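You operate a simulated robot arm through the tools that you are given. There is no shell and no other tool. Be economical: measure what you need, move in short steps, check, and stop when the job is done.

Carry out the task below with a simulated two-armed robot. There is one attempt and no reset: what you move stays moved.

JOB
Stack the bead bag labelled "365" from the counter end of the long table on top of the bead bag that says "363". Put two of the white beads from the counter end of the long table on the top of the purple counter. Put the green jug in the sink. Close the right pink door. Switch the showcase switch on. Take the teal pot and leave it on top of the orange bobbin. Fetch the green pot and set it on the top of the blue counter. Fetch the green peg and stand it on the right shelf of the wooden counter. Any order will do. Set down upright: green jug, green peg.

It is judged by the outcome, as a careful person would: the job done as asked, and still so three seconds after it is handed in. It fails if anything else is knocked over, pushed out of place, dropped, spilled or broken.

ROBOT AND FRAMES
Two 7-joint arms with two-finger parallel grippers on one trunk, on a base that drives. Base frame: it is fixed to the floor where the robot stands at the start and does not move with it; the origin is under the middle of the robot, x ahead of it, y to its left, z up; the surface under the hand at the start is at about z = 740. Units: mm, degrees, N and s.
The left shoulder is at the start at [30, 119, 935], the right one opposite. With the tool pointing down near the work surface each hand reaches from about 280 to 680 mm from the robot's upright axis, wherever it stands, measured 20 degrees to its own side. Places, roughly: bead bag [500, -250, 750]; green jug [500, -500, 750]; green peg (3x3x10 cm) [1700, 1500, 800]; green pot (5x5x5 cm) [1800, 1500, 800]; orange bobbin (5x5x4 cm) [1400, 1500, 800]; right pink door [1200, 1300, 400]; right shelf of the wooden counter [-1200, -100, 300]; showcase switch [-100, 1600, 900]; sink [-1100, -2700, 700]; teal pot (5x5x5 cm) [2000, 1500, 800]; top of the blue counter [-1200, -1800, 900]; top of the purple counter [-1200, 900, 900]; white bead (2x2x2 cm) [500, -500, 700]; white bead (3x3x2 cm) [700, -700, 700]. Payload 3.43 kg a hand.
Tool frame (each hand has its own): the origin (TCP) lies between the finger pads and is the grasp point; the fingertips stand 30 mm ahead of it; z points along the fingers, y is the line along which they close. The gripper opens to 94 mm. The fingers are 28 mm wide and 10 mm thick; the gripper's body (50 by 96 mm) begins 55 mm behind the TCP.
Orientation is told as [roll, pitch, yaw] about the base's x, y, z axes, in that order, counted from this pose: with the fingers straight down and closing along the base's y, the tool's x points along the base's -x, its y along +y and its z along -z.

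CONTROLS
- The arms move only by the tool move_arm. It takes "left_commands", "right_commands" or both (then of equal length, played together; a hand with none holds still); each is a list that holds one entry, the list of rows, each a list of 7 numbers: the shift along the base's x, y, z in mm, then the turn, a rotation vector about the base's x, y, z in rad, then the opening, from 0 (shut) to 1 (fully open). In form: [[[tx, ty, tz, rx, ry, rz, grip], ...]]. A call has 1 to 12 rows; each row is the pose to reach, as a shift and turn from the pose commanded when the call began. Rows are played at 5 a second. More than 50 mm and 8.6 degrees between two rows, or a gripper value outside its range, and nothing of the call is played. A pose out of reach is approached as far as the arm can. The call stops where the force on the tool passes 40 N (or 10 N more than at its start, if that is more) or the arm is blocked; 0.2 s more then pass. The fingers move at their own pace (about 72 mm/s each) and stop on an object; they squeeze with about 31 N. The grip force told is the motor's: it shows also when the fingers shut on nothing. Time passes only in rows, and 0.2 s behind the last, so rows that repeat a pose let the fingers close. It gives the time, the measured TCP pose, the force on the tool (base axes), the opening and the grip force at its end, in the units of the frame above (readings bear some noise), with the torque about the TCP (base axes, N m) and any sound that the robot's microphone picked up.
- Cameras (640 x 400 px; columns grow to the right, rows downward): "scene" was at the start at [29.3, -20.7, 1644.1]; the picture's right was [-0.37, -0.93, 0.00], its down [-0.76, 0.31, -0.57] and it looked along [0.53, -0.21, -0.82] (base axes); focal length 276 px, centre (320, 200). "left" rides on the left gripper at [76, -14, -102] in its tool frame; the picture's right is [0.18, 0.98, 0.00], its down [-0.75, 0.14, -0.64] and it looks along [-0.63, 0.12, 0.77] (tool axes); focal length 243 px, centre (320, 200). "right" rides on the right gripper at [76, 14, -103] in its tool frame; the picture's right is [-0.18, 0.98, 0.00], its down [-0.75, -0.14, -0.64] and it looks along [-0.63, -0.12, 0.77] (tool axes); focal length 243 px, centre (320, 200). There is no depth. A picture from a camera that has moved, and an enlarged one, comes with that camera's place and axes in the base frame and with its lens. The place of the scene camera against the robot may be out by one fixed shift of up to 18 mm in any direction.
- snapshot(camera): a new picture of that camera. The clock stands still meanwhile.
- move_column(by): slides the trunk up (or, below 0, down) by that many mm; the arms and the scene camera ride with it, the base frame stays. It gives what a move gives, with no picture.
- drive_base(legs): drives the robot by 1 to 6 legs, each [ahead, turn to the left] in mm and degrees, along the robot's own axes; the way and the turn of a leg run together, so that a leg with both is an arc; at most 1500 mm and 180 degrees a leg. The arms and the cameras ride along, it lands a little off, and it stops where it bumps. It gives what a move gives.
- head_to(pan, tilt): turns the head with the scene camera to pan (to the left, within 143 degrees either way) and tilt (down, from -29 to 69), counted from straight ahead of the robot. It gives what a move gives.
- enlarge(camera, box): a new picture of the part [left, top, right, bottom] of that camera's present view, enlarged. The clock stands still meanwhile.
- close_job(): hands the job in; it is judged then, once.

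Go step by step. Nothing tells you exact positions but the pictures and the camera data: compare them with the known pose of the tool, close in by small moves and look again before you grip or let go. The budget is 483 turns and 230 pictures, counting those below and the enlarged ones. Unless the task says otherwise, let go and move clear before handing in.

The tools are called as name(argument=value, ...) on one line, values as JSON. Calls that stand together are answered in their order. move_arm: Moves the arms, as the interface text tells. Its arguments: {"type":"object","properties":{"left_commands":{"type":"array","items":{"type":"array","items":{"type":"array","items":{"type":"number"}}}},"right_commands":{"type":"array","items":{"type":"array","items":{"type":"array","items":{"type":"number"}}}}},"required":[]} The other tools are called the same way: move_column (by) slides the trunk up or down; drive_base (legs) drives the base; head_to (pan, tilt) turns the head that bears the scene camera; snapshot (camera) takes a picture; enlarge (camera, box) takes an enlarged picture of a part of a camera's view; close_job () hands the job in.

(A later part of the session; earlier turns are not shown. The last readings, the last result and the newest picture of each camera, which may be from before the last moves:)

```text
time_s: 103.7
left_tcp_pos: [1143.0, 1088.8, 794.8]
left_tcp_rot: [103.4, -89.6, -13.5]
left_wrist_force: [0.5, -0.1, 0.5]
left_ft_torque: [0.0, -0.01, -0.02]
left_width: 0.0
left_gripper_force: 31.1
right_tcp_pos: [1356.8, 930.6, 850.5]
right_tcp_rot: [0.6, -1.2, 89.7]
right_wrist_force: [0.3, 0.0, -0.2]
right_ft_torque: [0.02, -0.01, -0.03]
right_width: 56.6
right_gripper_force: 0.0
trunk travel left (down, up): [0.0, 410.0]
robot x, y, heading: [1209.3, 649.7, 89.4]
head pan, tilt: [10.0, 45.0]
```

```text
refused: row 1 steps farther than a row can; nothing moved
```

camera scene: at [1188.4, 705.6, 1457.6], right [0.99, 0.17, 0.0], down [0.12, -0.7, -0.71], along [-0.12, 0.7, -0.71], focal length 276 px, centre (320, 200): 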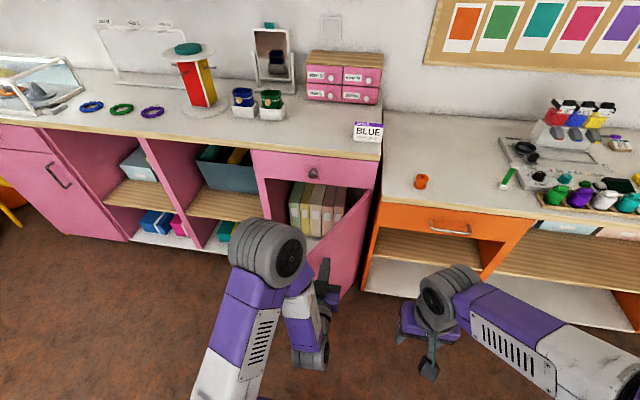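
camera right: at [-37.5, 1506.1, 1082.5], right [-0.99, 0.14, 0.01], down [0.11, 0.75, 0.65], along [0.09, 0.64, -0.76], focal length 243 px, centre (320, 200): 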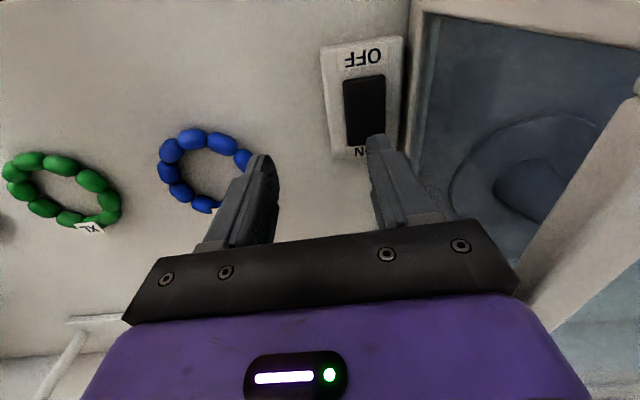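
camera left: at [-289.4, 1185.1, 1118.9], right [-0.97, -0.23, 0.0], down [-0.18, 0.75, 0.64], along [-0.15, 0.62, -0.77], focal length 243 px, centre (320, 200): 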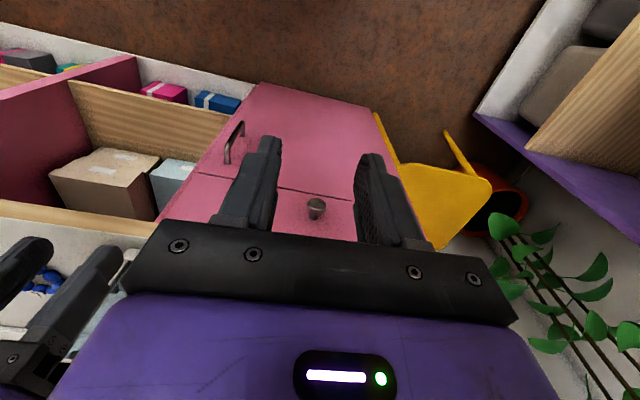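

move_arm(left_commands=[[[0, 20, -35, 0, 0, 0, 0], [0, 40, -70, 0, 0, 0, 0], [0, 45, -105, 0, 0, 0, 0], [0, 50, -140, 0, 0, 0, 0]]])

snapshot(camera="scene")

```text
time_s: 104.7
left_tcp_pos: [1151.6, 1139.3, 656.3]
left_tcp_rot: [92.8, -89.3, -2.4]
left_wrist_force: [-0.1, 0.4, 0.5]
left_ft_torque: [-0.02, -0.05, 0.03]
left_width: 0.0
left_gripper_force: 31.3
left hand out of reach, approached as far as the arm can: row 4
right_tcp_pos: [1356.4, 928.7, 850.8]
right_tcp_rot: [0.5, -1.2, 89.6]
right_wrist_force: [-0.2, -0.4, -0.3]
right_ft_torque: [-0.04, -0.02, 0.01]
right_width: 56.4
right_gripper_force: 0.0
trunk travel left (down, up): [0.0, 410.0]
robot x, y, heading: [1209.1, 650.9, 89.7]
head pan, tilt: [10.0, 45.0]
```

```text
165 pictures are left
camera scene: at [1188.5, 705.8, 1457.4], right [0.99, 0.17, 0.0], down [0.12, -0.7, -0.71], along [-0.12, 0.7, -0.71], focal length 276 px, centre (320, 200)
```

scene: 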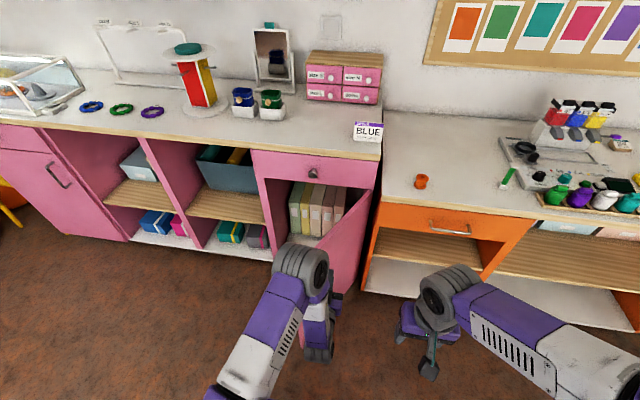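

I'll drive 80 mm closer, then push the door along its arc with the arm.

drive_base(legs=[[80, 0]])

move_arm(left_commands=[[[-5, 25, 0, 0, 0, 0, 0], [-15, 50, 0, 0, 0, 0, 0], [-25, 75, 0, 0, 0, 0, 0], [-35, 100, 0, 0, 0, 0, 0], [-45, 120, 0, 0, 0, 0, 0], [-55, 140, 0, 0, 0, 0, 0]]])

snapshot(camera="scene")

```text
time_s: 105.5
left_tcp_pos: [1150.0, 1157.8, 654.9]
left_tcp_rot: [78.2, -89.0, 12.6]
left_wrist_force: [0.4, 0.8, -0.5]
left_ft_torque: [-0.03, 0.02, -0.02]
left_width: 0.0
left_gripper_force: 30.4
right_tcp_pos: [1356.5, 951.3, 850.9]
right_tcp_rot: [0.6, -1.1, 89.5]
right_wrist_force: [0.2, -0.8, 0.0]
right_ft_torque: [0.02, -0.02, -0.04]
right_width: 56.3
right_gripper_force: 0.1
trunk travel left (down, up): [0.0, 410.0]
robot x, y, heading: [1209.9, 671.0, 89.5]
head pan, tilt: [10.0, 45.0]
stopped in leg 1: the force on the tool passed its limit at 95 N (the readings are from after the stop); the commanded pose is now the measured one
```

```text
time_s: 106.9
left_tcp_pos: [1129.9, 1300.0, 659.5]
left_tcp_rot: [74.9, -88.3, 17.9]
left_wrist_force: [-0.8, -0.2, 0.5]
left_ft_torque: [0.02, -0.03, -0.02]
left_width: 0.0
left_gripper_force: 30.6
left hand out of reach, approached as far as the arm can: row 2, 3, 4, 5, 6
right_tcp_pos: [1356.2, 951.7, 850.2]
right_tcp_rot: [0.5, -1.3, 89.7]
right_wrist_force: [-0.8, 0.1, 0.2]
right_ft_torque: [-0.04, -0.01, -0.01]
right_width: 56.5
right_gripper_force: 0.2
trunk travel left (down, up): [0.0, 410.0]
robot x, y, heading: [1210.9, 671.5, 89.7]
head pan, tilt: [10.0, 45.0]
```

```text
164 pictures are left
camera scene: at [1188.4, 728.4, 1457.4], right [0.99, 0.17, 0.0], down [0.12, -0.7, -0.71], along [-0.12, 0.7, -0.71], focal length 276 px, centre (320, 200)
```

scene: 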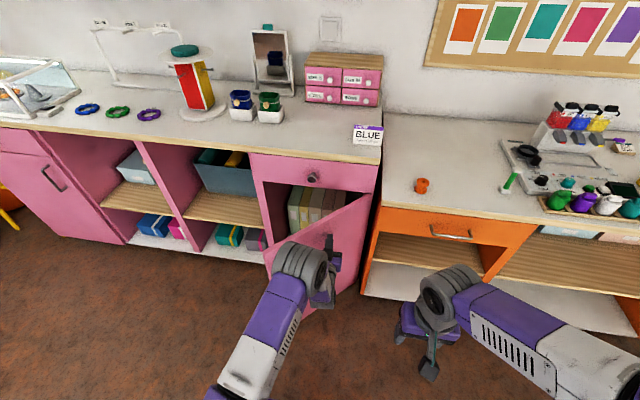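

It's working: the door is partly closed. I'll retract slightly, drive closer without contact, and push again by arm.

move_arm(left_commands=[[[-5, -40, 0, 0, 0, 0, 0], [-10, -80, 0, 0, 0, 0, 0], [-15, -120, 0, 0, 0, 0, 0], [-15, -140, 0, 0, 0, 0, 0]]])

drive_base(legs=[[120, 0]])

snapshot(camera="scene")

```text
time_s: 107.9
left_tcp_pos: [1136.8, 1158.1, 665.2]
left_tcp_rot: [75.8, -88.7, 15.8]
left_wrist_force: [-0.8, -0.7, 0.3]
left_ft_torque: [0.01, -0.01, -0.06]
left_width: 0.0
left_gripper_force: 30.9
left hand out of reach, approached as far as the arm can: row 1, 2, 3, 4
right_tcp_pos: [1356.8, 952.3, 850.3]
right_tcp_rot: [0.5, -1.3, 89.8]
right_wrist_force: [-0.8, -0.1, -0.9]
right_ft_torque: [-0.05, -0.02, 0.02]
right_width: 56.5
right_gripper_force: 0.1
trunk travel left (down, up): [0.0, 410.0]
robot x, y, heading: [1208.8, 668.8, 89.8]
head pan, tilt: [10.0, 45.0]
```

```text
time_s: 109.2
left_tcp_pos: [1138.4, 1279.6, 665.5]
left_tcp_rot: [75.0, -88.6, 16.6]
left_wrist_force: [0.0, -0.9, 0.1]
left_ft_torque: [0.0, 0.01, 0.02]
left_width: 0.0
left_gripper_force: 30.8
right_tcp_pos: [1359.2, 1071.7, 851.0]
right_tcp_rot: [0.5, -1.4, 89.7]
right_wrist_force: [0.0, 0.3, 0.6]
right_ft_torque: [-0.01, -0.01, 0.0]
right_width: 56.4
right_gripper_force: 0.0
trunk travel left (down, up): [0.0, 410.0]
robot x, y, heading: [1212.0, 791.7, 89.6]
head pan, tilt: [10.0, 45.0]
```

```text
163 pictures are left
camera scene: at [1189.5, 849.2, 1457.4], right [0.99, 0.17, 0.0], down [0.12, -0.7, -0.71], along [-0.12, 0.7, -0.71], focal length 276 px, centre (320, 200)
```

scene: 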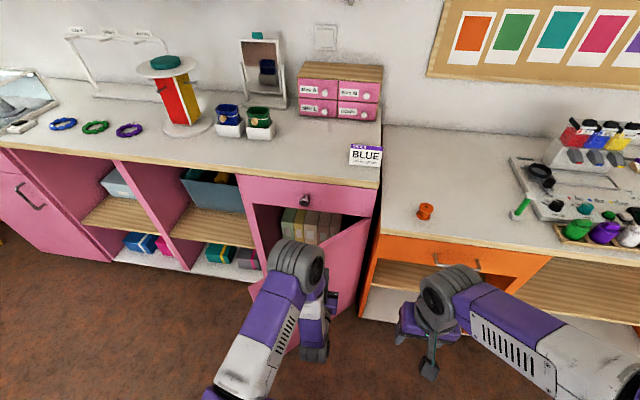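

move_arm(left_commands=[[[-8, 25, 0, 0, 0, 0, 0], [-20, 50, 0, 0, 0, 0, 0], [-35, 75, 0, 0, 0, 0, 0], [-50, 95, 0, 0, 0, 0, 0], [-65, 112, 0, 0, 0, 0, 0], [-80, 126, 0, 0, 0, 0, 0], [-95, 138, 0, 0, 0, 0, 0], [-110, 148, 0, 0, 0, 0, 0]]])

snapshot(camera="scene")

```text
time_s: 111.0
left_tcp_pos: [1100.1, 1439.1, 671.7]
left_tcp_rot: [75.1, -87.3, 20.1]
left_wrist_force: [0.1, 0.6, -0.9]
left_ft_torque: [-0.02, 0.0, 0.04]
left_width: 0.0
left_gripper_force: 31.0
left hand out of reach, approached as far as the arm can: row 1, 2, 3, 4, 5, 6, 7, 8
right_tcp_pos: [1358.2, 1071.9, 851.2]
right_tcp_rot: [0.5, -1.3, 89.6]
right_wrist_force: [-0.6, 1.0, 1.1]
right_ft_torque: [0.02, -0.02, 0.02]
right_width: 56.4
right_gripper_force: 0.0
trunk travel left (down, up): [0.0, 410.0]
robot x, y, heading: [1209.8, 791.2, 89.9]
head pan, tilt: [10.0, 45.0]
```

```text
162 pictures are left
camera scene: at [1189.4, 848.7, 1457.4], right [0.99, 0.17, 0.0], down [0.12, -0.7, -0.71], along [-0.12, 0.7, -0.71], focal length 276 px, centre (320, 200)
```

scene: 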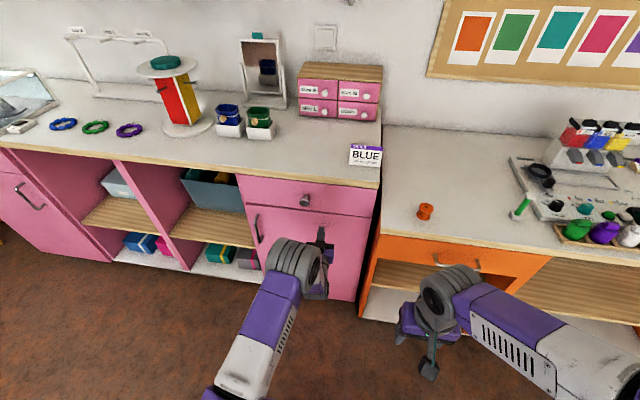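

The door is nearly flush. I'll push until resistance.

move_arm(left_commands=[[[-5, 10, 0, 0, 0, 0, 0], [-10, 20, 0, 0, 0, 0, 0], [-15, 30, 0, 0, 0, 0, 0], [-15, 40, 0, 0, 0, 0, 0], [-15, 50, 0, 0, 0, 0, 0], [-15, 60, 0, 0, 0, 0, 0]]])

enlarge(camera="scene", box=[220, 160, 400, 320])

```text
time_s: 111.7
left_tcp_pos: [1093.0, 1456.8, 671.7]
left_tcp_rot: [74.9, -87.1, 20.7]
left_wrist_force: [-1.3, -23.2, 8.9]
left_ft_torque: [0.54, -0.07, -0.14]
left_width: 0.1
left_gripper_force: 31.0
left hand out of reach, approached as far as the arm can: row 3
right_tcp_pos: [1358.0, 1071.2, 851.4]
right_tcp_rot: [0.4, -1.4, 89.7]
right_wrist_force: [-0.3, -0.9, 0.1]
right_ft_torque: [-0.01, 0.0, 0.0]
right_width: 56.5
right_gripper_force: 0.2
trunk travel left (down, up): [0.0, 410.0]
robot x, y, heading: [1214.8, 791.3, 89.7]
head pan, tilt: [10.0, 45.0]
stopped in row 3 (left hand): the force on the tool passed its limit at 49 N (the readings are from after the stop); the commanded pose is now the measured one
```

```text
2.50 times, centred on (310, 240) of scene
camera zoom: at [1189.5, 844.1, 1457.7], right [0.99, 0.17, 0.0], down [0.12, -0.7, -0.71], along [-0.12, 0.7, -0.71], focal length 689 px, centre (345, 100)
```

zoom: 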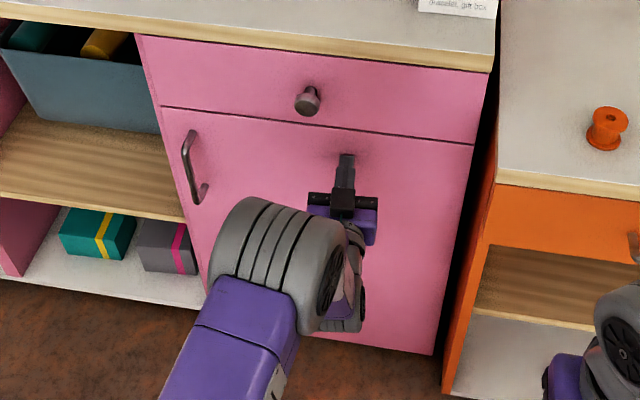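

The door is closed. I'll back away, raise the column, and turn the hand back down.

drive_base(legs=[[-200, 0]])

move_column(by=200)

snapshot(camera="scene")

```text
time_s: 113.3
left_tcp_pos: [1088.8, 1262.6, 668.9]
left_tcp_rot: [69.6, -87.0, 26.0]
left_wrist_force: [0.2, 1.2, 0.5]
left_ft_torque: [-0.01, 0.04, 0.01]
left_width: 0.1
left_gripper_force: 31.3
right_tcp_pos: [1356.3, 874.4, 850.8]
right_tcp_rot: [0.4, -1.3, 89.8]
right_wrist_force: [0.3, -0.6, 1.1]
right_ft_torque: [0.01, 0.03, 0.0]
right_width: 56.4
right_gripper_force: 0.0
trunk travel left (down, up): [0.0, 410.0]
robot x, y, heading: [1209.6, 593.1, 89.9]
head pan, tilt: [10.0, 45.0]
```

```text
time_s: 115.5
left_tcp_pos: [1089.5, 1261.5, 869.1]
left_tcp_rot: [69.0, -87.0, 26.6]
left_wrist_force: [-0.5, -0.6, 0.0]
left_ft_torque: [-0.03, 0.01, 0.03]
left_width: 0.1
left_gripper_force: 31.1
right_tcp_pos: [1357.4, 875.8, 1050.4]
right_tcp_rot: [0.5, -1.3, 89.7]
right_wrist_force: [0.6, -0.8, 0.6]
right_ft_torque: [-0.02, 0.01, 0.0]
right_width: 56.2
right_gripper_force: 0.1
trunk travel left (down, up): [-200.0, 210.0]
robot x, y, heading: [1210.2, 595.1, 89.7]
head pan, tilt: [10.0, 45.0]
```

```text
160 pictures are left
camera scene: at [1188.4, 650.4, 1657.3], right [0.99, 0.17, 0.0], down [0.12, -0.7, -0.71], along [-0.12, 0.7, -0.71], focal length 276 px, centre (320, 200)
```

scene: 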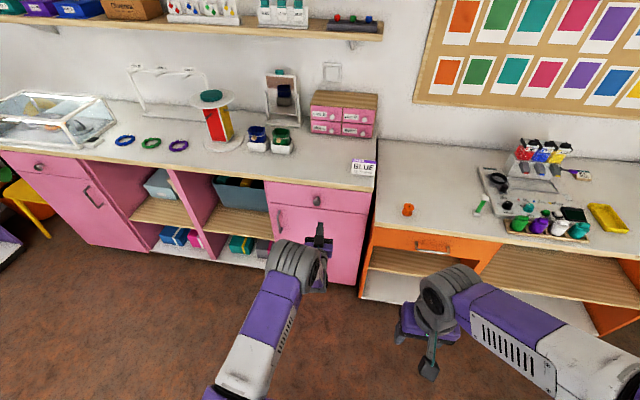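

move_arm(left_commands=[[[0, -20, 10, -0.14, 0, 0, 0.1], [0, -40, 20, -0.28, 0, 0, 0.3], [0, -60, 30, -0.42, 0, 0, 0.5], [0, -80, 40, -0.56, 0, 0, 0.5], [0, -100, 50, -0.7, 0, 0, 0.5], [0, -120, 60, -0.84, 0, 0, 0.5], [0, -140, 70, -0.98, 0, 0, 0.5], [0, -160, 80, -1.12, 0, 0, 0.5], [0, -180, 90, -1.26, 0, 0, 0.5], [0, -200, 100, -1.4, 0, 0, 0.5], [0, -220, 110, -1.54, 0, 0, 0.5], [0, -230, 120, -1.571, 0, 0, 0.5]]])

head_to(pan=-20, tilt=35)

enlarge(camera="scene", box=[240, 100, 640, 350])

```text
time_s: 118.1
left_tcp_pos: [1089.1, 1032.6, 989.9]
left_tcp_rot: [5.7, 1.4, 87.4]
left_wrist_force: [0.8, -0.1, 0.6]
left_ft_torque: [0.01, -0.04, -0.03]
left_width: 47.1
left_gripper_force: 0.0
right_tcp_pos: [1355.6, 875.6, 1050.2]
right_tcp_rot: [0.5, -1.3, 89.8]
right_wrist_force: [0.0, 0.3, -0.3]
right_ft_torque: [0.0, 0.03, -0.03]
right_width: 56.5
right_gripper_force: 0.0
trunk travel left (down, up): [-200.0, 210.0]
robot x, y, heading: [1209.4, 595.1, 89.8]
head pan, tilt: [10.0, 45.0]
```

```text
time_s: 119.0
left_tcp_pos: [1089.7, 1032.2, 988.9]
left_tcp_rot: [5.7, 1.3, 87.3]
left_wrist_force: [0.0, 0.6, 0.3]
left_ft_torque: [0.05, 0.03, -0.02]
left_width: 46.9
left_gripper_force: 0.0
right_tcp_pos: [1357.4, 874.8, 1050.4]
right_tcp_rot: [0.5, -1.3, 89.8]
right_wrist_force: [-0.8, -0.8, 1.3]
right_ft_torque: [-0.01, 0.01, 0.02]
right_width: 56.6
right_gripper_force: 0.2
trunk travel left (down, up): [-200.0, 210.0]
robot x, y, heading: [1211.1, 591.2, 89.8]
head pan, tilt: [-20.0, 35.0]
```

```text
1.60 times, centred on (440, 225) of scene
camera zoom: at [1232.5, 652.9, 1672.2], right [0.94, -0.34, 0.0], down [-0.2, -0.54, -0.82], along [0.28, 0.77, -0.57], focal length 441 px, centre (128, 160)
```

zoom: 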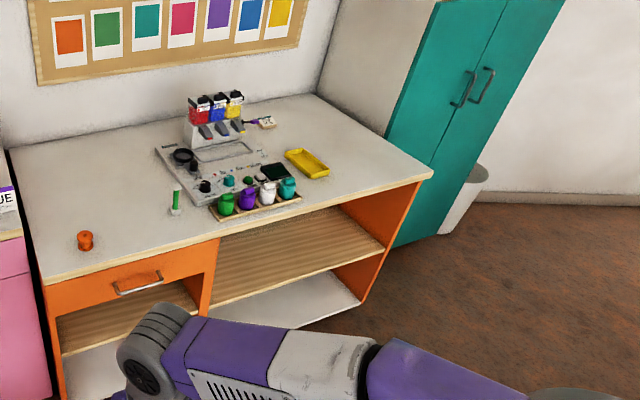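

The bobbin, the green peg (standing in a foot) and a row of pots (green, purple, white, teal) are on the orange counter. I'll zoom in for detail.

enlarge(camera="scene", box=[330, 170, 450, 245])

move_arm(left_commands=[[[0, 0, 10, -0.1, 0, 0.04, 0.5], [0, 0, 20, -0.1, -0.024, 0.045, 0.5]]])

```text
5.33 times, centred on (390, 208) of scene
camera zoom: at [1232.5, 652.9, 1672.2], right [0.94, -0.34, 0.0], down [-0.2, -0.54, -0.82], along [0.28, 0.77, -0.57], focal length 1470 px, centre (-53, 160)
```

zoom: 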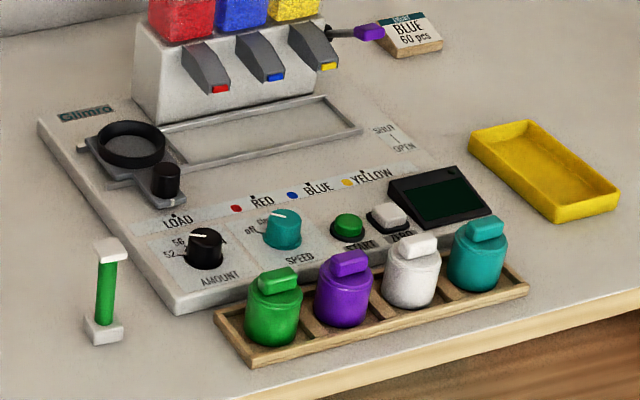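

```text
time_s: 119.7
left_tcp_pos: [1087.9, 1031.3, 1010.1]
left_tcp_rot: [4.2, 7.0, 89.9]
left_wrist_force: [0.1, 0.2, -0.4]
left_ft_torque: [0.0, -0.03, 0.01]
left_width: 47.2
left_gripper_force: 0.0
right_tcp_pos: [1356.7, 874.5, 1049.1]
right_tcp_rot: [0.5, -1.3, 89.8]
right_wrist_force: [-0.4, -0.6, -1.0]
right_ft_torque: [-0.01, 0.0, 0.0]
right_width: 56.2
right_gripper_force: 0.0
trunk travel left (down, up): [-200.0, 210.0]
robot x, y, heading: [1207.5, 592.4, 89.9]
head pan, tilt: [-20.0, 35.0]
```

Green peg is near (1725,1584), green pot near (1861,1512), teal pot near (2086,1516), bobbin near (1417,1509). I'll level the hands, then drive in front of the pots.

move_arm(left_commands=[[[0, 0, 0, 0.06, -0.036, 0, 1], [0, 0, 20, 0.122, -0.073, 0, 1]]], right_commands=[[[0, 0, 0, -0.012, -0.005, 0, 1], [0, 0, 0, -0.023, -0.009, 0, 1]]])

drive_base(legs=[[0, -90], [640, 0], [0, 90]])

head_to(pan=0, tilt=40)

snapshot(camera="scene")

```text
time_s: 120.2
left_tcp_pos: [1090.6, 1031.6, 1030.6]
left_tcp_rot: [0.1, 0.1, 89.5]
left_wrist_force: [0.7, -0.2, -0.5]
left_ft_torque: [0.03, 0.03, 0.01]
left_width: 93.7
left_gripper_force: 0.2
right_tcp_pos: [1356.1, 874.4, 1052.2]
right_tcp_rot: [0.0, -0.1, 89.8]
right_wrist_force: [0.2, -0.4, 0.0]
right_ft_torque: [-0.06, 0.01, 0.0]
right_width: 94.0
right_gripper_force: 0.0
trunk travel left (down, up): [-200.0, 210.0]
robot x, y, heading: [1207.1, 595.3, 89.7]
head pan, tilt: [-20.0, 35.0]
```

```text
time_s: 131.4
left_tcp_pos: [1745.9, 1020.6, 1029.8]
left_tcp_rot: [0.1, 0.0, 86.9]
left_wrist_force: [0.6, 0.4, -1.2]
left_ft_torque: [-0.02, 0.0, -0.02]
left_width: 94.1
left_gripper_force: 0.1
right_tcp_pos: [2005.7, 853.0, 1051.6]
right_tcp_rot: [-0.1, 0.0, 87.3]
right_wrist_force: [-0.5, -0.3, -0.2]
right_ft_torque: [0.01, -0.02, 0.01]
right_width: 94.0
right_gripper_force: 0.0
trunk travel left (down, up): [-200.0, 210.0]
robot x, y, heading: [1849.9, 581.4, 87.1]
head pan, tilt: [-20.0, 35.0]
```

```text
time_s: 132.3
left_tcp_pos: [1745.5, 1024.1, 1029.9]
left_tcp_rot: [0.1, 0.0, 87.0]
left_wrist_force: [0.3, -0.6, -0.8]
left_ft_torque: [0.0, 0.04, 0.0]
left_width: 93.7
left_gripper_force: 0.2
right_tcp_pos: [2005.9, 853.2, 1050.3]
right_tcp_rot: [-0.1, 0.0, 87.2]
right_wrist_force: [0.7, 0.2, 0.1]
right_ft_torque: [0.0, -0.02, 0.01]
right_width: 93.9
right_gripper_force: 0.1
trunk travel left (down, up): [-200.0, 210.0]
robot x, y, heading: [1845.6, 580.5, 87.1]
head pan, tilt: [0.0, 40.0]
```

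```text
157 pictures are left
camera scene: at [1841.6, 640.1, 1664.7], right [1.0, -0.05, 0.0], down [-0.03, -0.64, -0.77], along [0.04, 0.77, -0.64], focal length 276 px, centre (320, 200)
```

scene: 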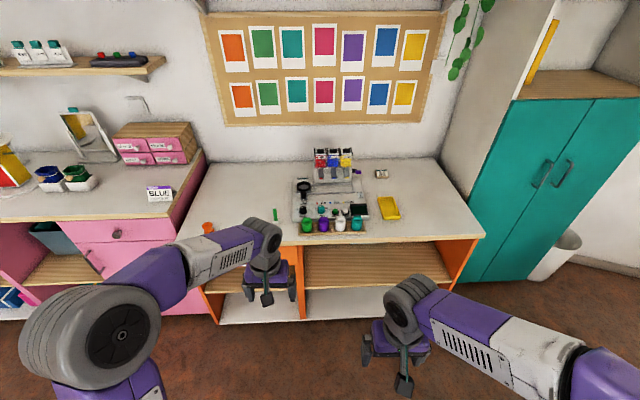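

I'll drive forward 350 mm to bring the pots within reach.

drive_base(legs=[[0, 3], [340, 0]])

snapshot(camera="scene")

snapshot(camera="right")

snapshot(camera="left")

```text
time_s: 134.9
left_tcp_pos: [1722.7, 1362.1, 1029.6]
left_tcp_rot: [0.1, 0.0, 89.9]
left_wrist_force: [0.3, 0.3, 0.2]
left_ft_torque: [-0.04, -0.01, -0.05]
left_width: 94.2
left_gripper_force: 0.0
right_tcp_pos: [1990.1, 1208.1, 1049.9]
right_tcp_rot: [-0.1, 0.0, 90.2]
right_wrist_force: [-1.0, 0.5, -0.3]
right_ft_torque: [0.01, 0.01, 0.01]
right_width: 94.2
right_gripper_force: 0.1
trunk travel left (down, up): [-200.0, 210.0]
robot x, y, heading: [1844.5, 922.8, 89.7]
head pan, tilt: [0.0, 40.0]
```

```text
156 pictures are left
camera scene: at [1837.7, 986.6, 1664.7], right [1.0, 0.0, 0.0], down [0.0, -0.64, -0.77], along [0.0, 0.77, -0.64], focal length 276 px, centre (320, 200)
```

scene: 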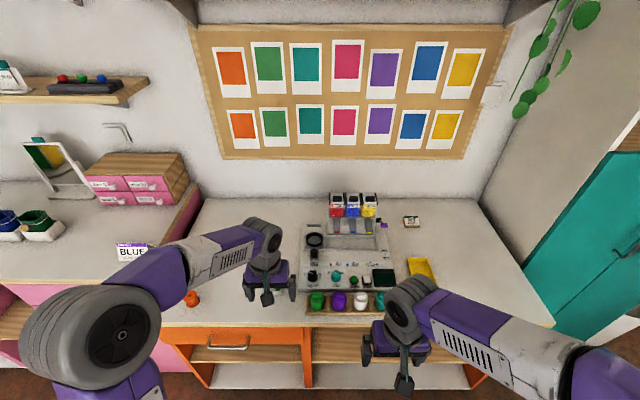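

```text
155 pictures are left
camera right: at [1976.8, 1129.3, 1154.2], right [-0.98, 0.18, 0.0], down [0.14, 0.75, 0.64], along [0.12, 0.63, -0.77], focal length 243 px, centre (320, 200)
```

right: 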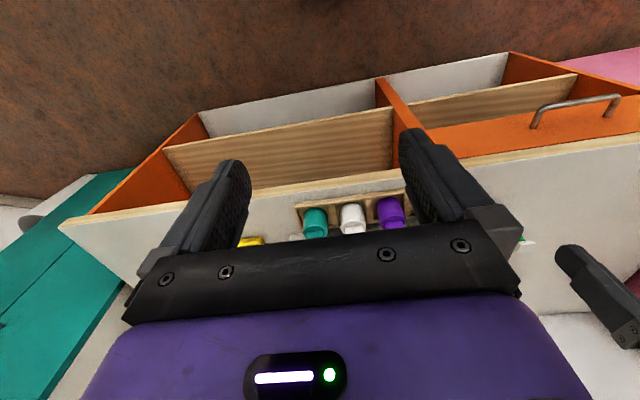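

```text
154 pictures are left
camera left: at [1737.6, 1286.0, 1131.0], right [-0.98, -0.18, 0.0], down [-0.14, 0.75, 0.64], along [-0.12, 0.63, -0.77], focal length 243 px, centre (320, 200)
```

left: 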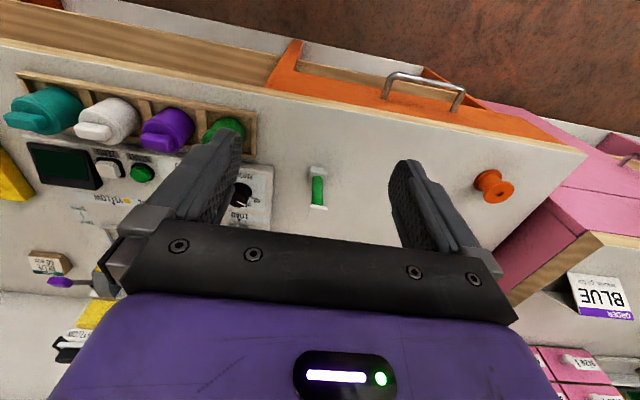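

Triangulating puts the teal pot at about (2040,1450,840). I'll bring the right hand near for a close look.

move_arm(right_commands=[[[10, 38, -10, 0, 0, 0, 1], [20, 76, -20, 0, 0, 0, 1], [30, 114, -35, 0, 0, 0, 1], [40, 150, -50, 0, 0, 0, 1], [50, 185, -70, 0, 0, 0, 1], [50, 185, -70, 0, 0, 0, 1]]])

snapshot(camera="right")

```text
time_s: 136.3
left_tcp_pos: [1723.2, 1360.7, 1029.6]
left_tcp_rot: [0.1, 0.0, 89.9]
left_wrist_force: [0.1, -0.7, -0.1]
left_ft_torque: [0.0, 0.01, 0.02]
left_width: 93.8
left_gripper_force: 0.1
right_tcp_pos: [2040.4, 1390.8, 981.9]
right_tcp_rot: [0.0, 0.1, 90.1]
right_wrist_force: [0.3, -0.5, -0.2]
right_ft_torque: [0.02, 0.0, 0.0]
right_width: 93.8
right_gripper_force: 0.0
trunk travel left (down, up): [-200.0, 210.0]
robot x, y, heading: [1844.2, 924.3, 90.1]
head pan, tilt: [0.0, 40.0]
```

```text
153 pictures are left
camera right: at [2026.2, 1311.8, 1085.2], right [-0.98, 0.18, 0.0], down [0.14, 0.75, 0.64], along [0.12, 0.63, -0.77], focal length 243 px, centre (320, 200)
```

right: 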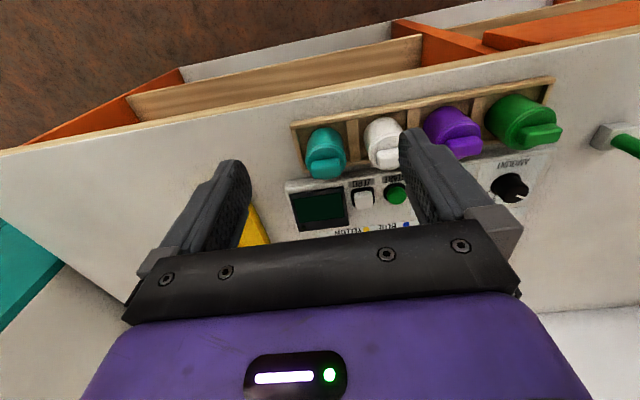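

Pots are 64 mm apart, so there is more room front-to-back. I'll rotate the right gripper 90° so it closes along y.

move_arm(right_commands=[[[0, 3, 0, 0, 0, -0.14, 1], [0, 6, 0, 0, 0, -0.28, 1], [0, 9, 0, 0, 0, -0.42, 1], [1, 12, 0, 0, 0, -0.56, 1], [1, 15, 0, 0, 0, -0.7, 1], [2, 20, 0, 0, 0, -0.84, 1], [2, 25, 0, 0, 0, -0.98, 1], [3, 30, 0, 0, 0, -1.12, 1], [3, 35, 0, 0, 0, -1.26, 1], [4, 40, 0, 0, 0, -1.4, 1], [4, 45, 0, 0, 0, -1.54, 1], [4, 50, 0, 0, 0, -1.571, 1]]])

snapshot(camera="right")

snapshot(camera="scene")

```text
time_s: 138.9
left_tcp_pos: [1722.8, 1363.1, 1029.1]
left_tcp_rot: [0.1, 0.0, 89.8]
left_wrist_force: [0.6, 0.7, 0.5]
left_ft_torque: [0.0, 0.01, -0.01]
left_width: 93.6
left_gripper_force: 0.0
right_tcp_pos: [2045.6, 1442.1, 981.7]
right_tcp_rot: [-0.1, 0.1, 0.0]
right_wrist_force: [0.9, -0.6, -0.7]
right_ft_torque: [0.0, 0.03, -0.01]
right_width: 93.9
right_gripper_force: 0.1
trunk travel left (down, up): [-200.0, 210.0]
robot x, y, heading: [1849.4, 923.6, 89.8]
head pan, tilt: [0.0, 40.0]
```

```text
152 pictures are left
camera right: at [1969.4, 1454.5, 1084.5], right [0.18, 0.98, 0.0], down [0.75, -0.14, 0.64], along [0.63, -0.12, -0.77], focal length 243 px, centre (320, 200)
```

right: 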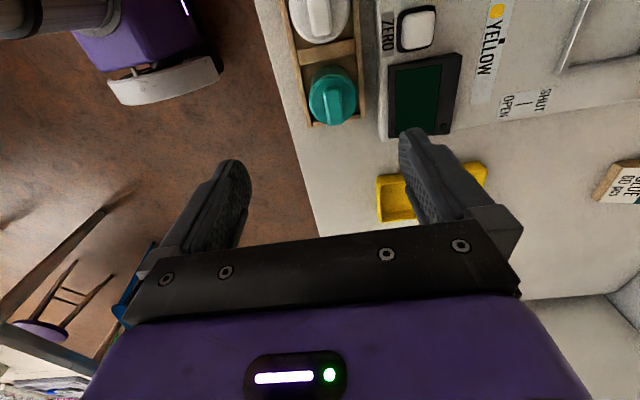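

```text
151 pictures are left
camera scene: at [1837.8, 985.9, 1664.7], right [1.0, 0.0, 0.0], down [0.0, -0.64, -0.77], along [0.0, 0.77, -0.64], focal length 276 px, centre (320, 200)
```

scene: 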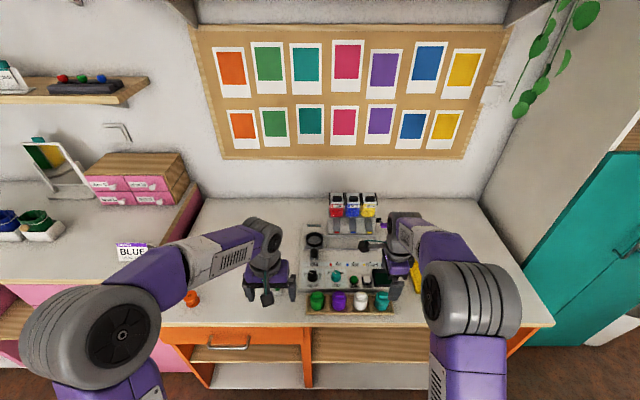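

Rotated cleanly. The teal pot's top centre is about (2045,1456,845). I'll descend partway above it and look again.

move_arm(right_commands=[[[0, 8, -40, 0, 0, 0, 1], [0, 13, -80, 0, 0, 0, 1], [0, 13, -100, 0, 0, 0, 1], [0, 13, -100, 0, 0, 0, 1]]])

snapshot(camera="right")

enlarge(camera="scene", box=[290, 240, 450, 340])

```text
time_s: 139.9
left_tcp_pos: [1723.2, 1361.8, 1029.3]
left_tcp_rot: [0.1, 0.0, 89.9]
left_wrist_force: [-0.5, -0.3, 0.5]
left_ft_torque: [-0.04, 0.02, 0.05]
left_width: 93.9
left_gripper_force: 0.1
right_tcp_pos: [2045.7, 1454.2, 879.6]
right_tcp_rot: [0.1, 0.0, 0.1]
right_wrist_force: [-0.2, 0.5, 0.7]
right_ft_torque: [-0.01, 0.0, -0.02]
right_width: 94.0
right_gripper_force: 0.1
trunk travel left (down, up): [-200.0, 210.0]
robot x, y, heading: [1850.7, 923.2, 90.0]
head pan, tilt: [0.0, 40.0]
```

```text
150 pictures are left
camera right: at [1969.8, 1466.8, 983.2], right [0.18, 0.98, 0.0], down [0.75, -0.14, 0.64], along [0.63, -0.12, -0.77], focal length 243 px, centre (320, 200)
```

right: 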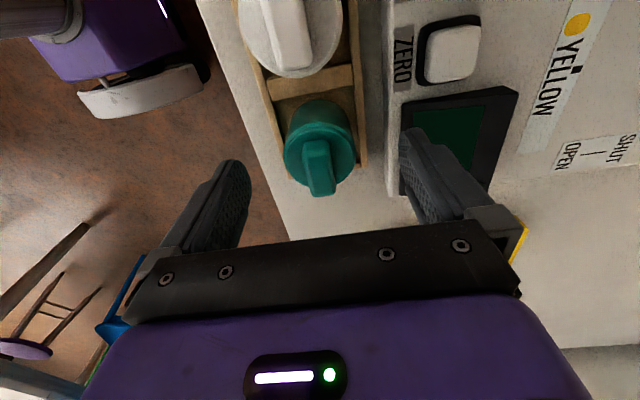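

```text
4.00 times, centred on (370, 290) of scene
camera zoom: at [1837.7, 985.5, 1664.7], right [1.0, 0.0, 0.0], down [0.0, -0.64, -0.77], along [0.0, 0.77, -0.64], focal length 1103 px, centre (120, -160)
```

zoom: 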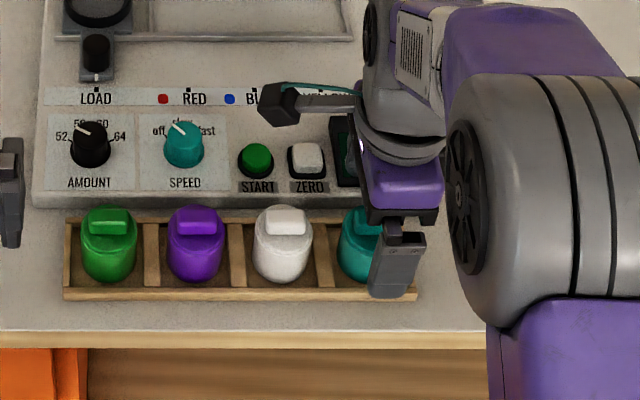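

Cross-checking the views puts the teal pot at about (2042,1450), top near z=865. I'll narrow the opening, to stay clear of the machine behind, and go down to grip its body.

move_arm(right_commands=[[[-3, -4, 0, 0, 0, 0, 0.75], [-3, -4, 0, 0, 0, 0, 0.75], [-3, -4, -12, 0, 0, 0, 0.75], [-3, -4, -24, 0, 0, 0, 0.75]]])

snapshot(camera="right")

enlarge(camera="scene", box=[290, 240, 450, 340])

```text
time_s: 140.9
left_tcp_pos: [1723.4, 1360.4, 1030.1]
left_tcp_rot: [0.1, 0.1, 90.0]
left_wrist_force: [-1.0, 0.4, 0.3]
left_ft_torque: [0.02, 0.01, 0.01]
left_width: 93.9
left_gripper_force: 0.1
right_tcp_pos: [2041.6, 1449.4, 856.5]
right_tcp_rot: [-0.2, 0.1, 0.2]
right_wrist_force: [0.4, 0.2, 0.5]
right_ft_torque: [0.02, -0.07, 0.04]
right_width: 70.3
right_gripper_force: 0.0
trunk travel left (down, up): [-200.0, 210.0]
robot x, y, heading: [1844.4, 925.6, 90.2]
head pan, tilt: [0.0, 40.0]
```

```text
148 pictures are left
camera right: at [1966.1, 1462.4, 960.5], right [0.18, 0.98, 0.0], down [0.75, -0.14, 0.64], along [0.63, -0.12, -0.77], focal length 243 px, centre (320, 200)
```

right: 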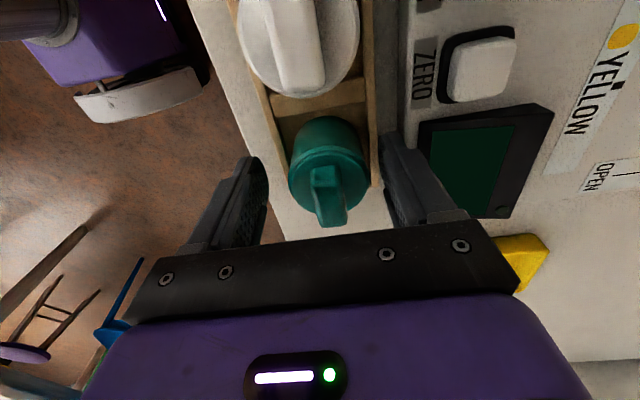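

```text
4.00 times, centred on (370, 290) of scene
camera zoom: at [1837.8, 985.9, 1664.7], right [1.0, 0.0, 0.0], down [0.0, -0.64, -0.77], along [0.0, 0.77, -0.64], focal length 1103 px, centre (120, -160)
```

zoom: 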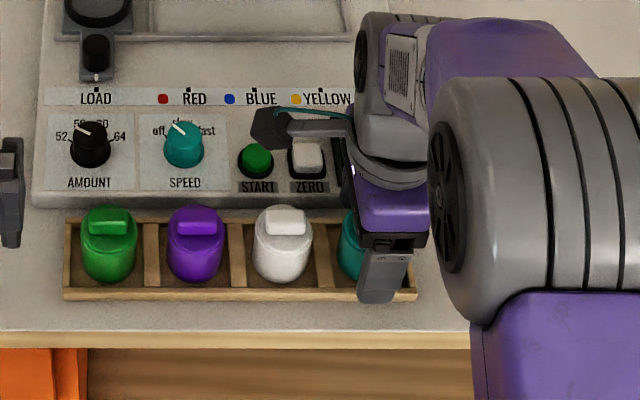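

The pot is between the fingers. A small shift, then grip.

move_arm(right_commands=[[[-4, 3, -3, 0, 0, 0, 0.75], [-4, 3, -3, 0, 0, 0, 0.5], [-4, 3, -3, 0, 0, 0, 0.3], [-4, 3, -3, 0, 0, 0, 0.3], [-4, 3, -3, 0, 0, 0, 0.3]]])

snapshot(camera="right")

```text
time_s: 142.1
left_tcp_pos: [1722.5, 1362.3, 1028.8]
left_tcp_rot: [0.1, 0.0, 89.9]
left_wrist_force: [0.5, -1.0, 0.1]
left_ft_torque: [-0.01, -0.01, 0.02]
left_width: 94.2
left_gripper_force: 0.0
right_tcp_pos: [2039.1, 1453.7, 855.2]
right_tcp_rot: [-0.2, 0.0, 0.1]
right_wrist_force: [0.5, -0.5, -0.3]
right_ft_torque: [-0.02, 0.01, 0.01]
right_width: 44.9
right_gripper_force: 31.2
trunk travel left (down, up): [-200.0, 210.0]
robot x, y, heading: [1846.1, 921.3, 90.5]
head pan, tilt: [0.0, 40.0]
heard: snap
```

```text
146 pictures are left
camera right: at [1962.5, 1466.1, 957.6], right [0.18, 0.98, 0.0], down [0.75, -0.14, 0.64], along [0.63, -0.12, -0.77], focal length 243 px, centre (320, 200)
```

right: 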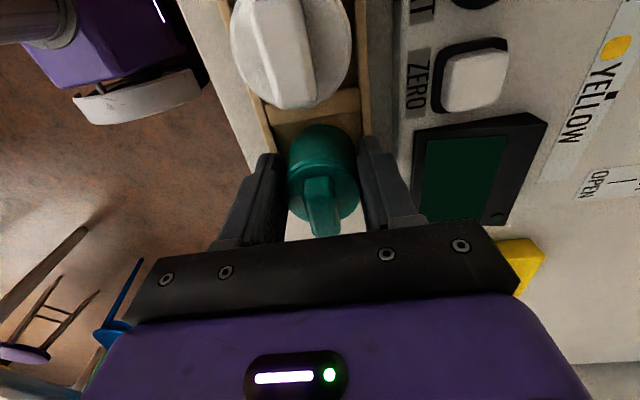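

It's gripped at 45 mm, but a "snap" was heard. Let me inspect before lifting.

enlarge(camera="right", box=[230, 80, 430, 250])

enlarge(camera="scene", box=[300, 270, 420, 340])

```text
2.35 times, centred on (330, 165) of right
camera zoom: at [1962.5, 1466.1, 957.6], right [0.18, 0.98, 0.0], down [0.75, -0.14, 0.64], along [0.63, -0.12, -0.77], focal length 571 px, centre (296, 282)
```

zoom: 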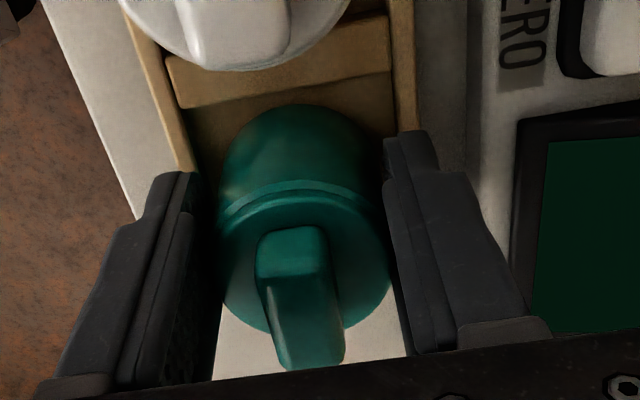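

```text
5.33 times, centred on (360, 305) of scene
camera zoom: at [1837.7, 985.7, 1664.7], right [1.0, 0.0, 0.0], down [0.0, -0.64, -0.77], along [0.0, 0.77, -0.64], focal length 1470 px, centre (107, -360)
```

zoom: 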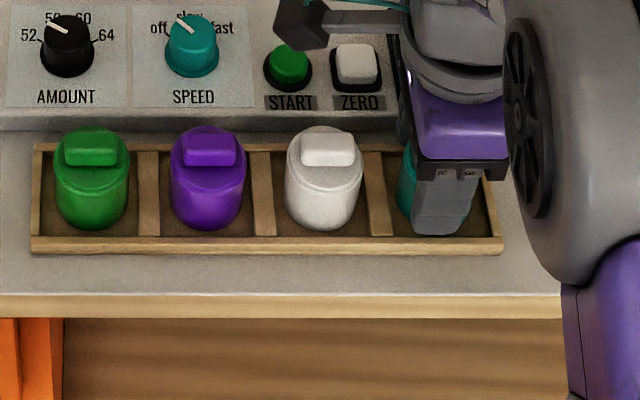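

Nothing looks broken. I'll lift gently and check.

move_arm(right_commands=[[[0, 0, 15, 0, 0, 0, 0.3], [0, 0, 40, 0, 0, 0, 0.3], [0, -10, 80, 0, 0, 0, 0.3], [0, -30, 110, 0, 0, 0, 0.3]]])

snapshot(camera="right")

enlarge(camera="scene", box=[300, 240, 460, 340])

```text
time_s: 143.1
left_tcp_pos: [1721.9, 1361.4, 1030.2]
left_tcp_rot: [0.1, -0.1, 90.0]
left_wrist_force: [0.1, 0.1, 0.0]
left_ft_torque: [0.0, 0.0, -0.03]
left_width: 94.0
left_gripper_force: 0.0
right_tcp_pos: [2037.6, 1423.1, 964.3]
right_tcp_rot: [-0.1, 0.0, 0.2]
right_wrist_force: [0.3, 0.5, -0.7]
right_ft_torque: [0.05, 0.0, -0.02]
right_width: 44.8
right_gripper_force: 31.1
trunk travel left (down, up): [-200.0, 210.0]
robot x, y, heading: [1845.6, 925.3, 90.1]
head pan, tilt: [0.0, 40.0]
```

```text
143 pictures are left
camera right: at [1961.1, 1434.5, 1067.8], right [0.18, 0.98, 0.0], down [0.75, -0.14, 0.64], along [0.63, -0.12, -0.77], focal length 243 px, centre (320, 200)
```

right: 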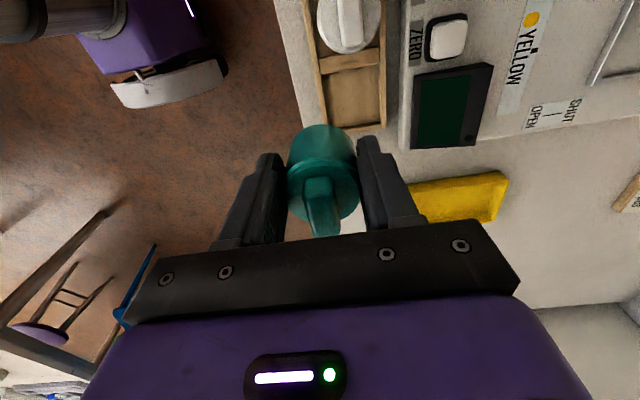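

```text
4.00 times, centred on (380, 290) of scene
camera zoom: at [1837.8, 984.8, 1664.8], right [1.0, 0.0, 0.0], down [0.0, -0.64, -0.77], along [0.0, 0.77, -0.64], focal length 1103 px, centre (80, -160)
```

zoom: 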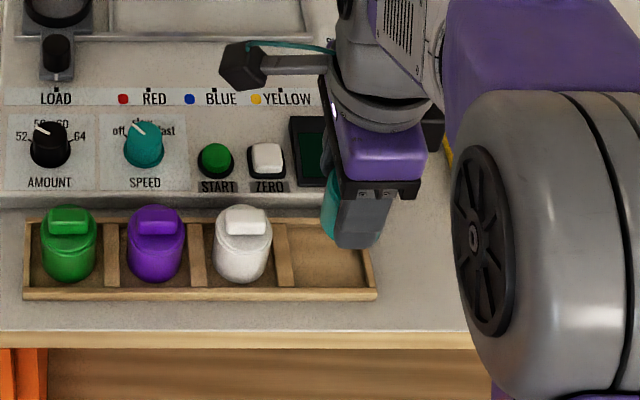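

The teal pot is held cleanly. I'll back off, shift west and approach the bobbin.

drive_base(legs=[[-300, 0], [0, 90], [480, 0], [0, -90]])

snapshot(camera="scene")

```text
time_s: 155.3
left_tcp_pos: [1247.1, 1065.4, 1030.3]
left_tcp_rot: [0.1, 0.0, 89.3]
left_wrist_force: [0.2, -0.7, 0.4]
left_ft_torque: [0.01, -0.06, -0.02]
left_width: 93.9
left_gripper_force: 0.2
right_tcp_pos: [1562.2, 1122.8, 962.6]
right_tcp_rot: [-0.1, 0.0, -0.5]
right_wrist_force: [0.7, 0.2, -2.2]
right_ft_torque: [0.04, 0.04, 0.0]
right_width: 45.4
right_gripper_force: 31.6
trunk travel left (down, up): [-200.0, 210.0]
robot x, y, heading: [1364.7, 626.3, 89.6]
head pan, tilt: [0.0, 40.0]
```

```text
141 pictures are left
camera scene: at [1358.4, 687.1, 1664.7], right [1.0, -0.01, 0.0], down [-0.01, -0.64, -0.77], along [0.01, 0.77, -0.64], focal length 276 px, centre (320, 200)
```

scene: 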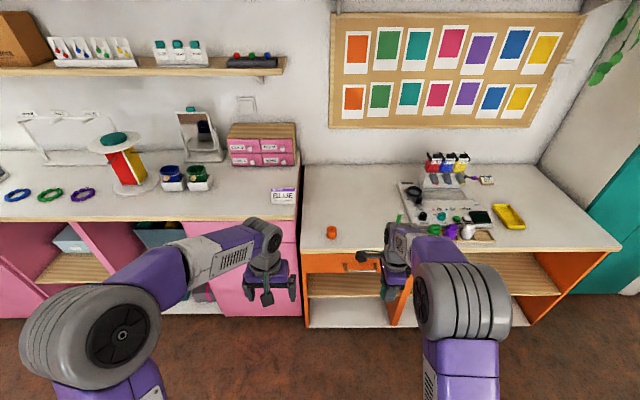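

Bobbin is around (1418,1470). I'll drive forward and move the right hand near it.

drive_base(legs=[[290, 0]])

move_arm(right_commands=[[[-20, 0, 5, 0, 0, 0, 0.3], [-45, 0, 10, 0, 0, 0, 0.3], [-65, 0, 10, 0, 0, 0, 0.3], [-65, 0, 10, 0, 0, 0, 0.3]]])

snapshot(camera="right")

snapshot(camera="left")

snapshot(camera="scene")

```text
time_s: 157.3
left_tcp_pos: [1246.1, 1349.8, 1029.9]
left_tcp_rot: [0.0, -0.1, 89.6]
left_wrist_force: [-0.2, 0.1, -0.5]
left_ft_torque: [0.02, -0.04, 0.01]
left_width: 94.0
left_gripper_force: 0.1
right_tcp_pos: [1560.7, 1411.1, 963.4]
right_tcp_rot: [0.0, 0.0, -0.1]
right_wrist_force: [0.5, 0.7, -0.9]
right_ft_torque: [0.0, 0.01, -0.03]
right_width: 45.1
right_gripper_force: 31.0
trunk travel left (down, up): [-200.0, 210.0]
robot x, y, heading: [1362.9, 910.1, 89.9]
head pan, tilt: [0.0, 40.0]
```

```text
time_s: 158.3
left_tcp_pos: [1246.3, 1349.7, 1029.6]
left_tcp_rot: [0.1, 0.0, 89.6]
left_wrist_force: [-0.3, 0.3, -0.2]
left_ft_torque: [0.0, 0.0, -0.01]
left_width: 94.0
left_gripper_force: 0.0
right_tcp_pos: [1495.0, 1407.8, 973.2]
right_tcp_rot: [-0.1, 0.0, -0.1]
right_wrist_force: [-0.9, -0.7, -0.5]
right_ft_torque: [-0.03, 0.04, 0.02]
right_width: 44.8
right_gripper_force: 31.1
trunk travel left (down, up): [-200.0, 210.0]
robot x, y, heading: [1366.2, 912.4, 89.8]
head pan, tilt: [0.0, 40.0]
```

```text
140 pictures are left
camera right: at [1419.3, 1421.3, 1076.5], right [0.19, 0.98, 0.0], down [0.75, -0.14, 0.64], along [0.63, -0.12, -0.77], focal length 243 px, centre (320, 200)
```

right: 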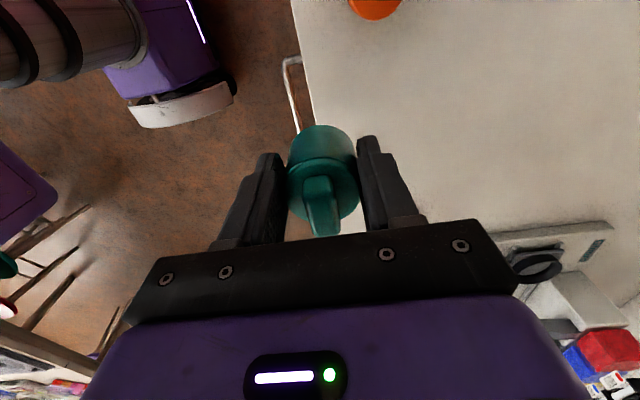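

```text
139 pictures are left
camera left: at [1260.9, 1272.9, 1131.3], right [-0.98, -0.18, 0.0], down [-0.13, 0.75, 0.64], along [-0.11, 0.63, -0.77], focal length 243 px, centre (320, 200)
```

left: 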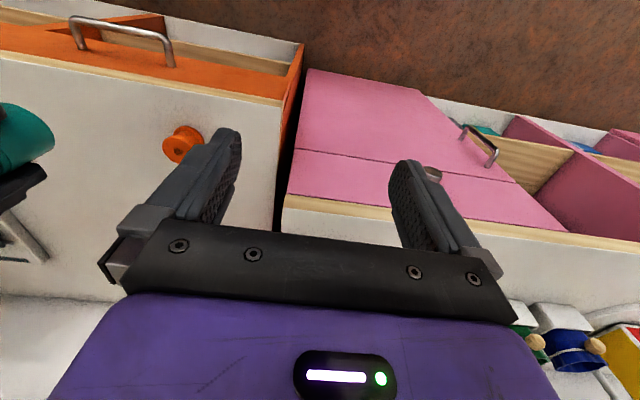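

```text
138 pictures are left
camera scene: at [1359.8, 972.9, 1664.7], right [1.0, 0.0, 0.0], down [0.0, -0.64, -0.77], along [0.0, 0.77, -0.64], focal length 276 px, centre (320, 200)
```

scene: 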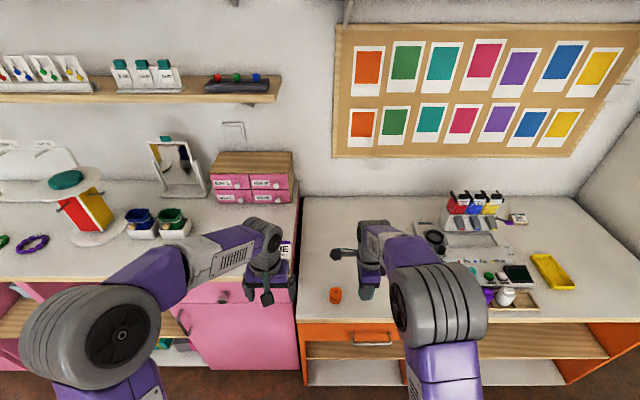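

I'll move the left hand so its camera sees the bobbin clearly.

move_arm(left_commands=[[[35, -15, 0, 0, 0, 0, 1], [70, -30, 0, 0, 0, 0, 1], [100, -40, 0, 0, 0, 0, 1], [100, -40, 0, 0, 0, 0, 1]]])

snapshot(camera="left")

```text
time_s: 159.3
left_tcp_pos: [1345.8, 1310.2, 1029.5]
left_tcp_rot: [0.1, 0.0, 89.6]
left_wrist_force: [0.0, -0.3, 0.4]
left_ft_torque: [0.02, -0.01, -0.03]
left_width: 94.0
left_gripper_force: 0.0
right_tcp_pos: [1494.4, 1408.5, 974.1]
right_tcp_rot: [-0.1, 0.1, 0.0]
right_wrist_force: [0.4, 0.2, -1.6]
right_ft_torque: [0.01, 0.02, -0.01]
right_width: 44.8
right_gripper_force: 30.6
trunk travel left (down, up): [-200.0, 210.0]
robot x, y, heading: [1365.7, 912.9, 89.9]
head pan, tilt: [0.0, 40.0]
```

```text
137 pictures are left
camera left: at [1359.5, 1233.1, 1131.0], right [-0.98, -0.18, 0.0], down [-0.14, 0.75, 0.64], along [-0.11, 0.63, -0.77], focal length 243 px, centre (320, 200)
```

left: 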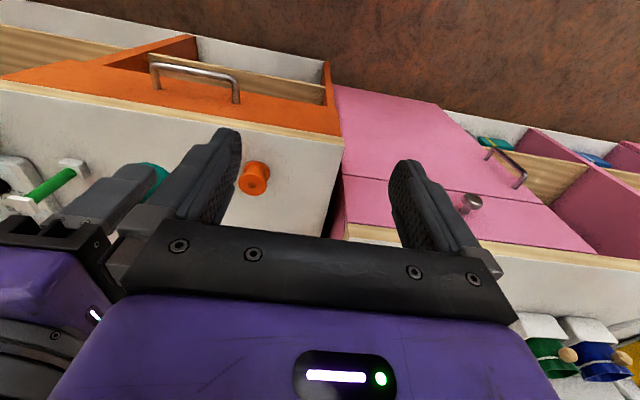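

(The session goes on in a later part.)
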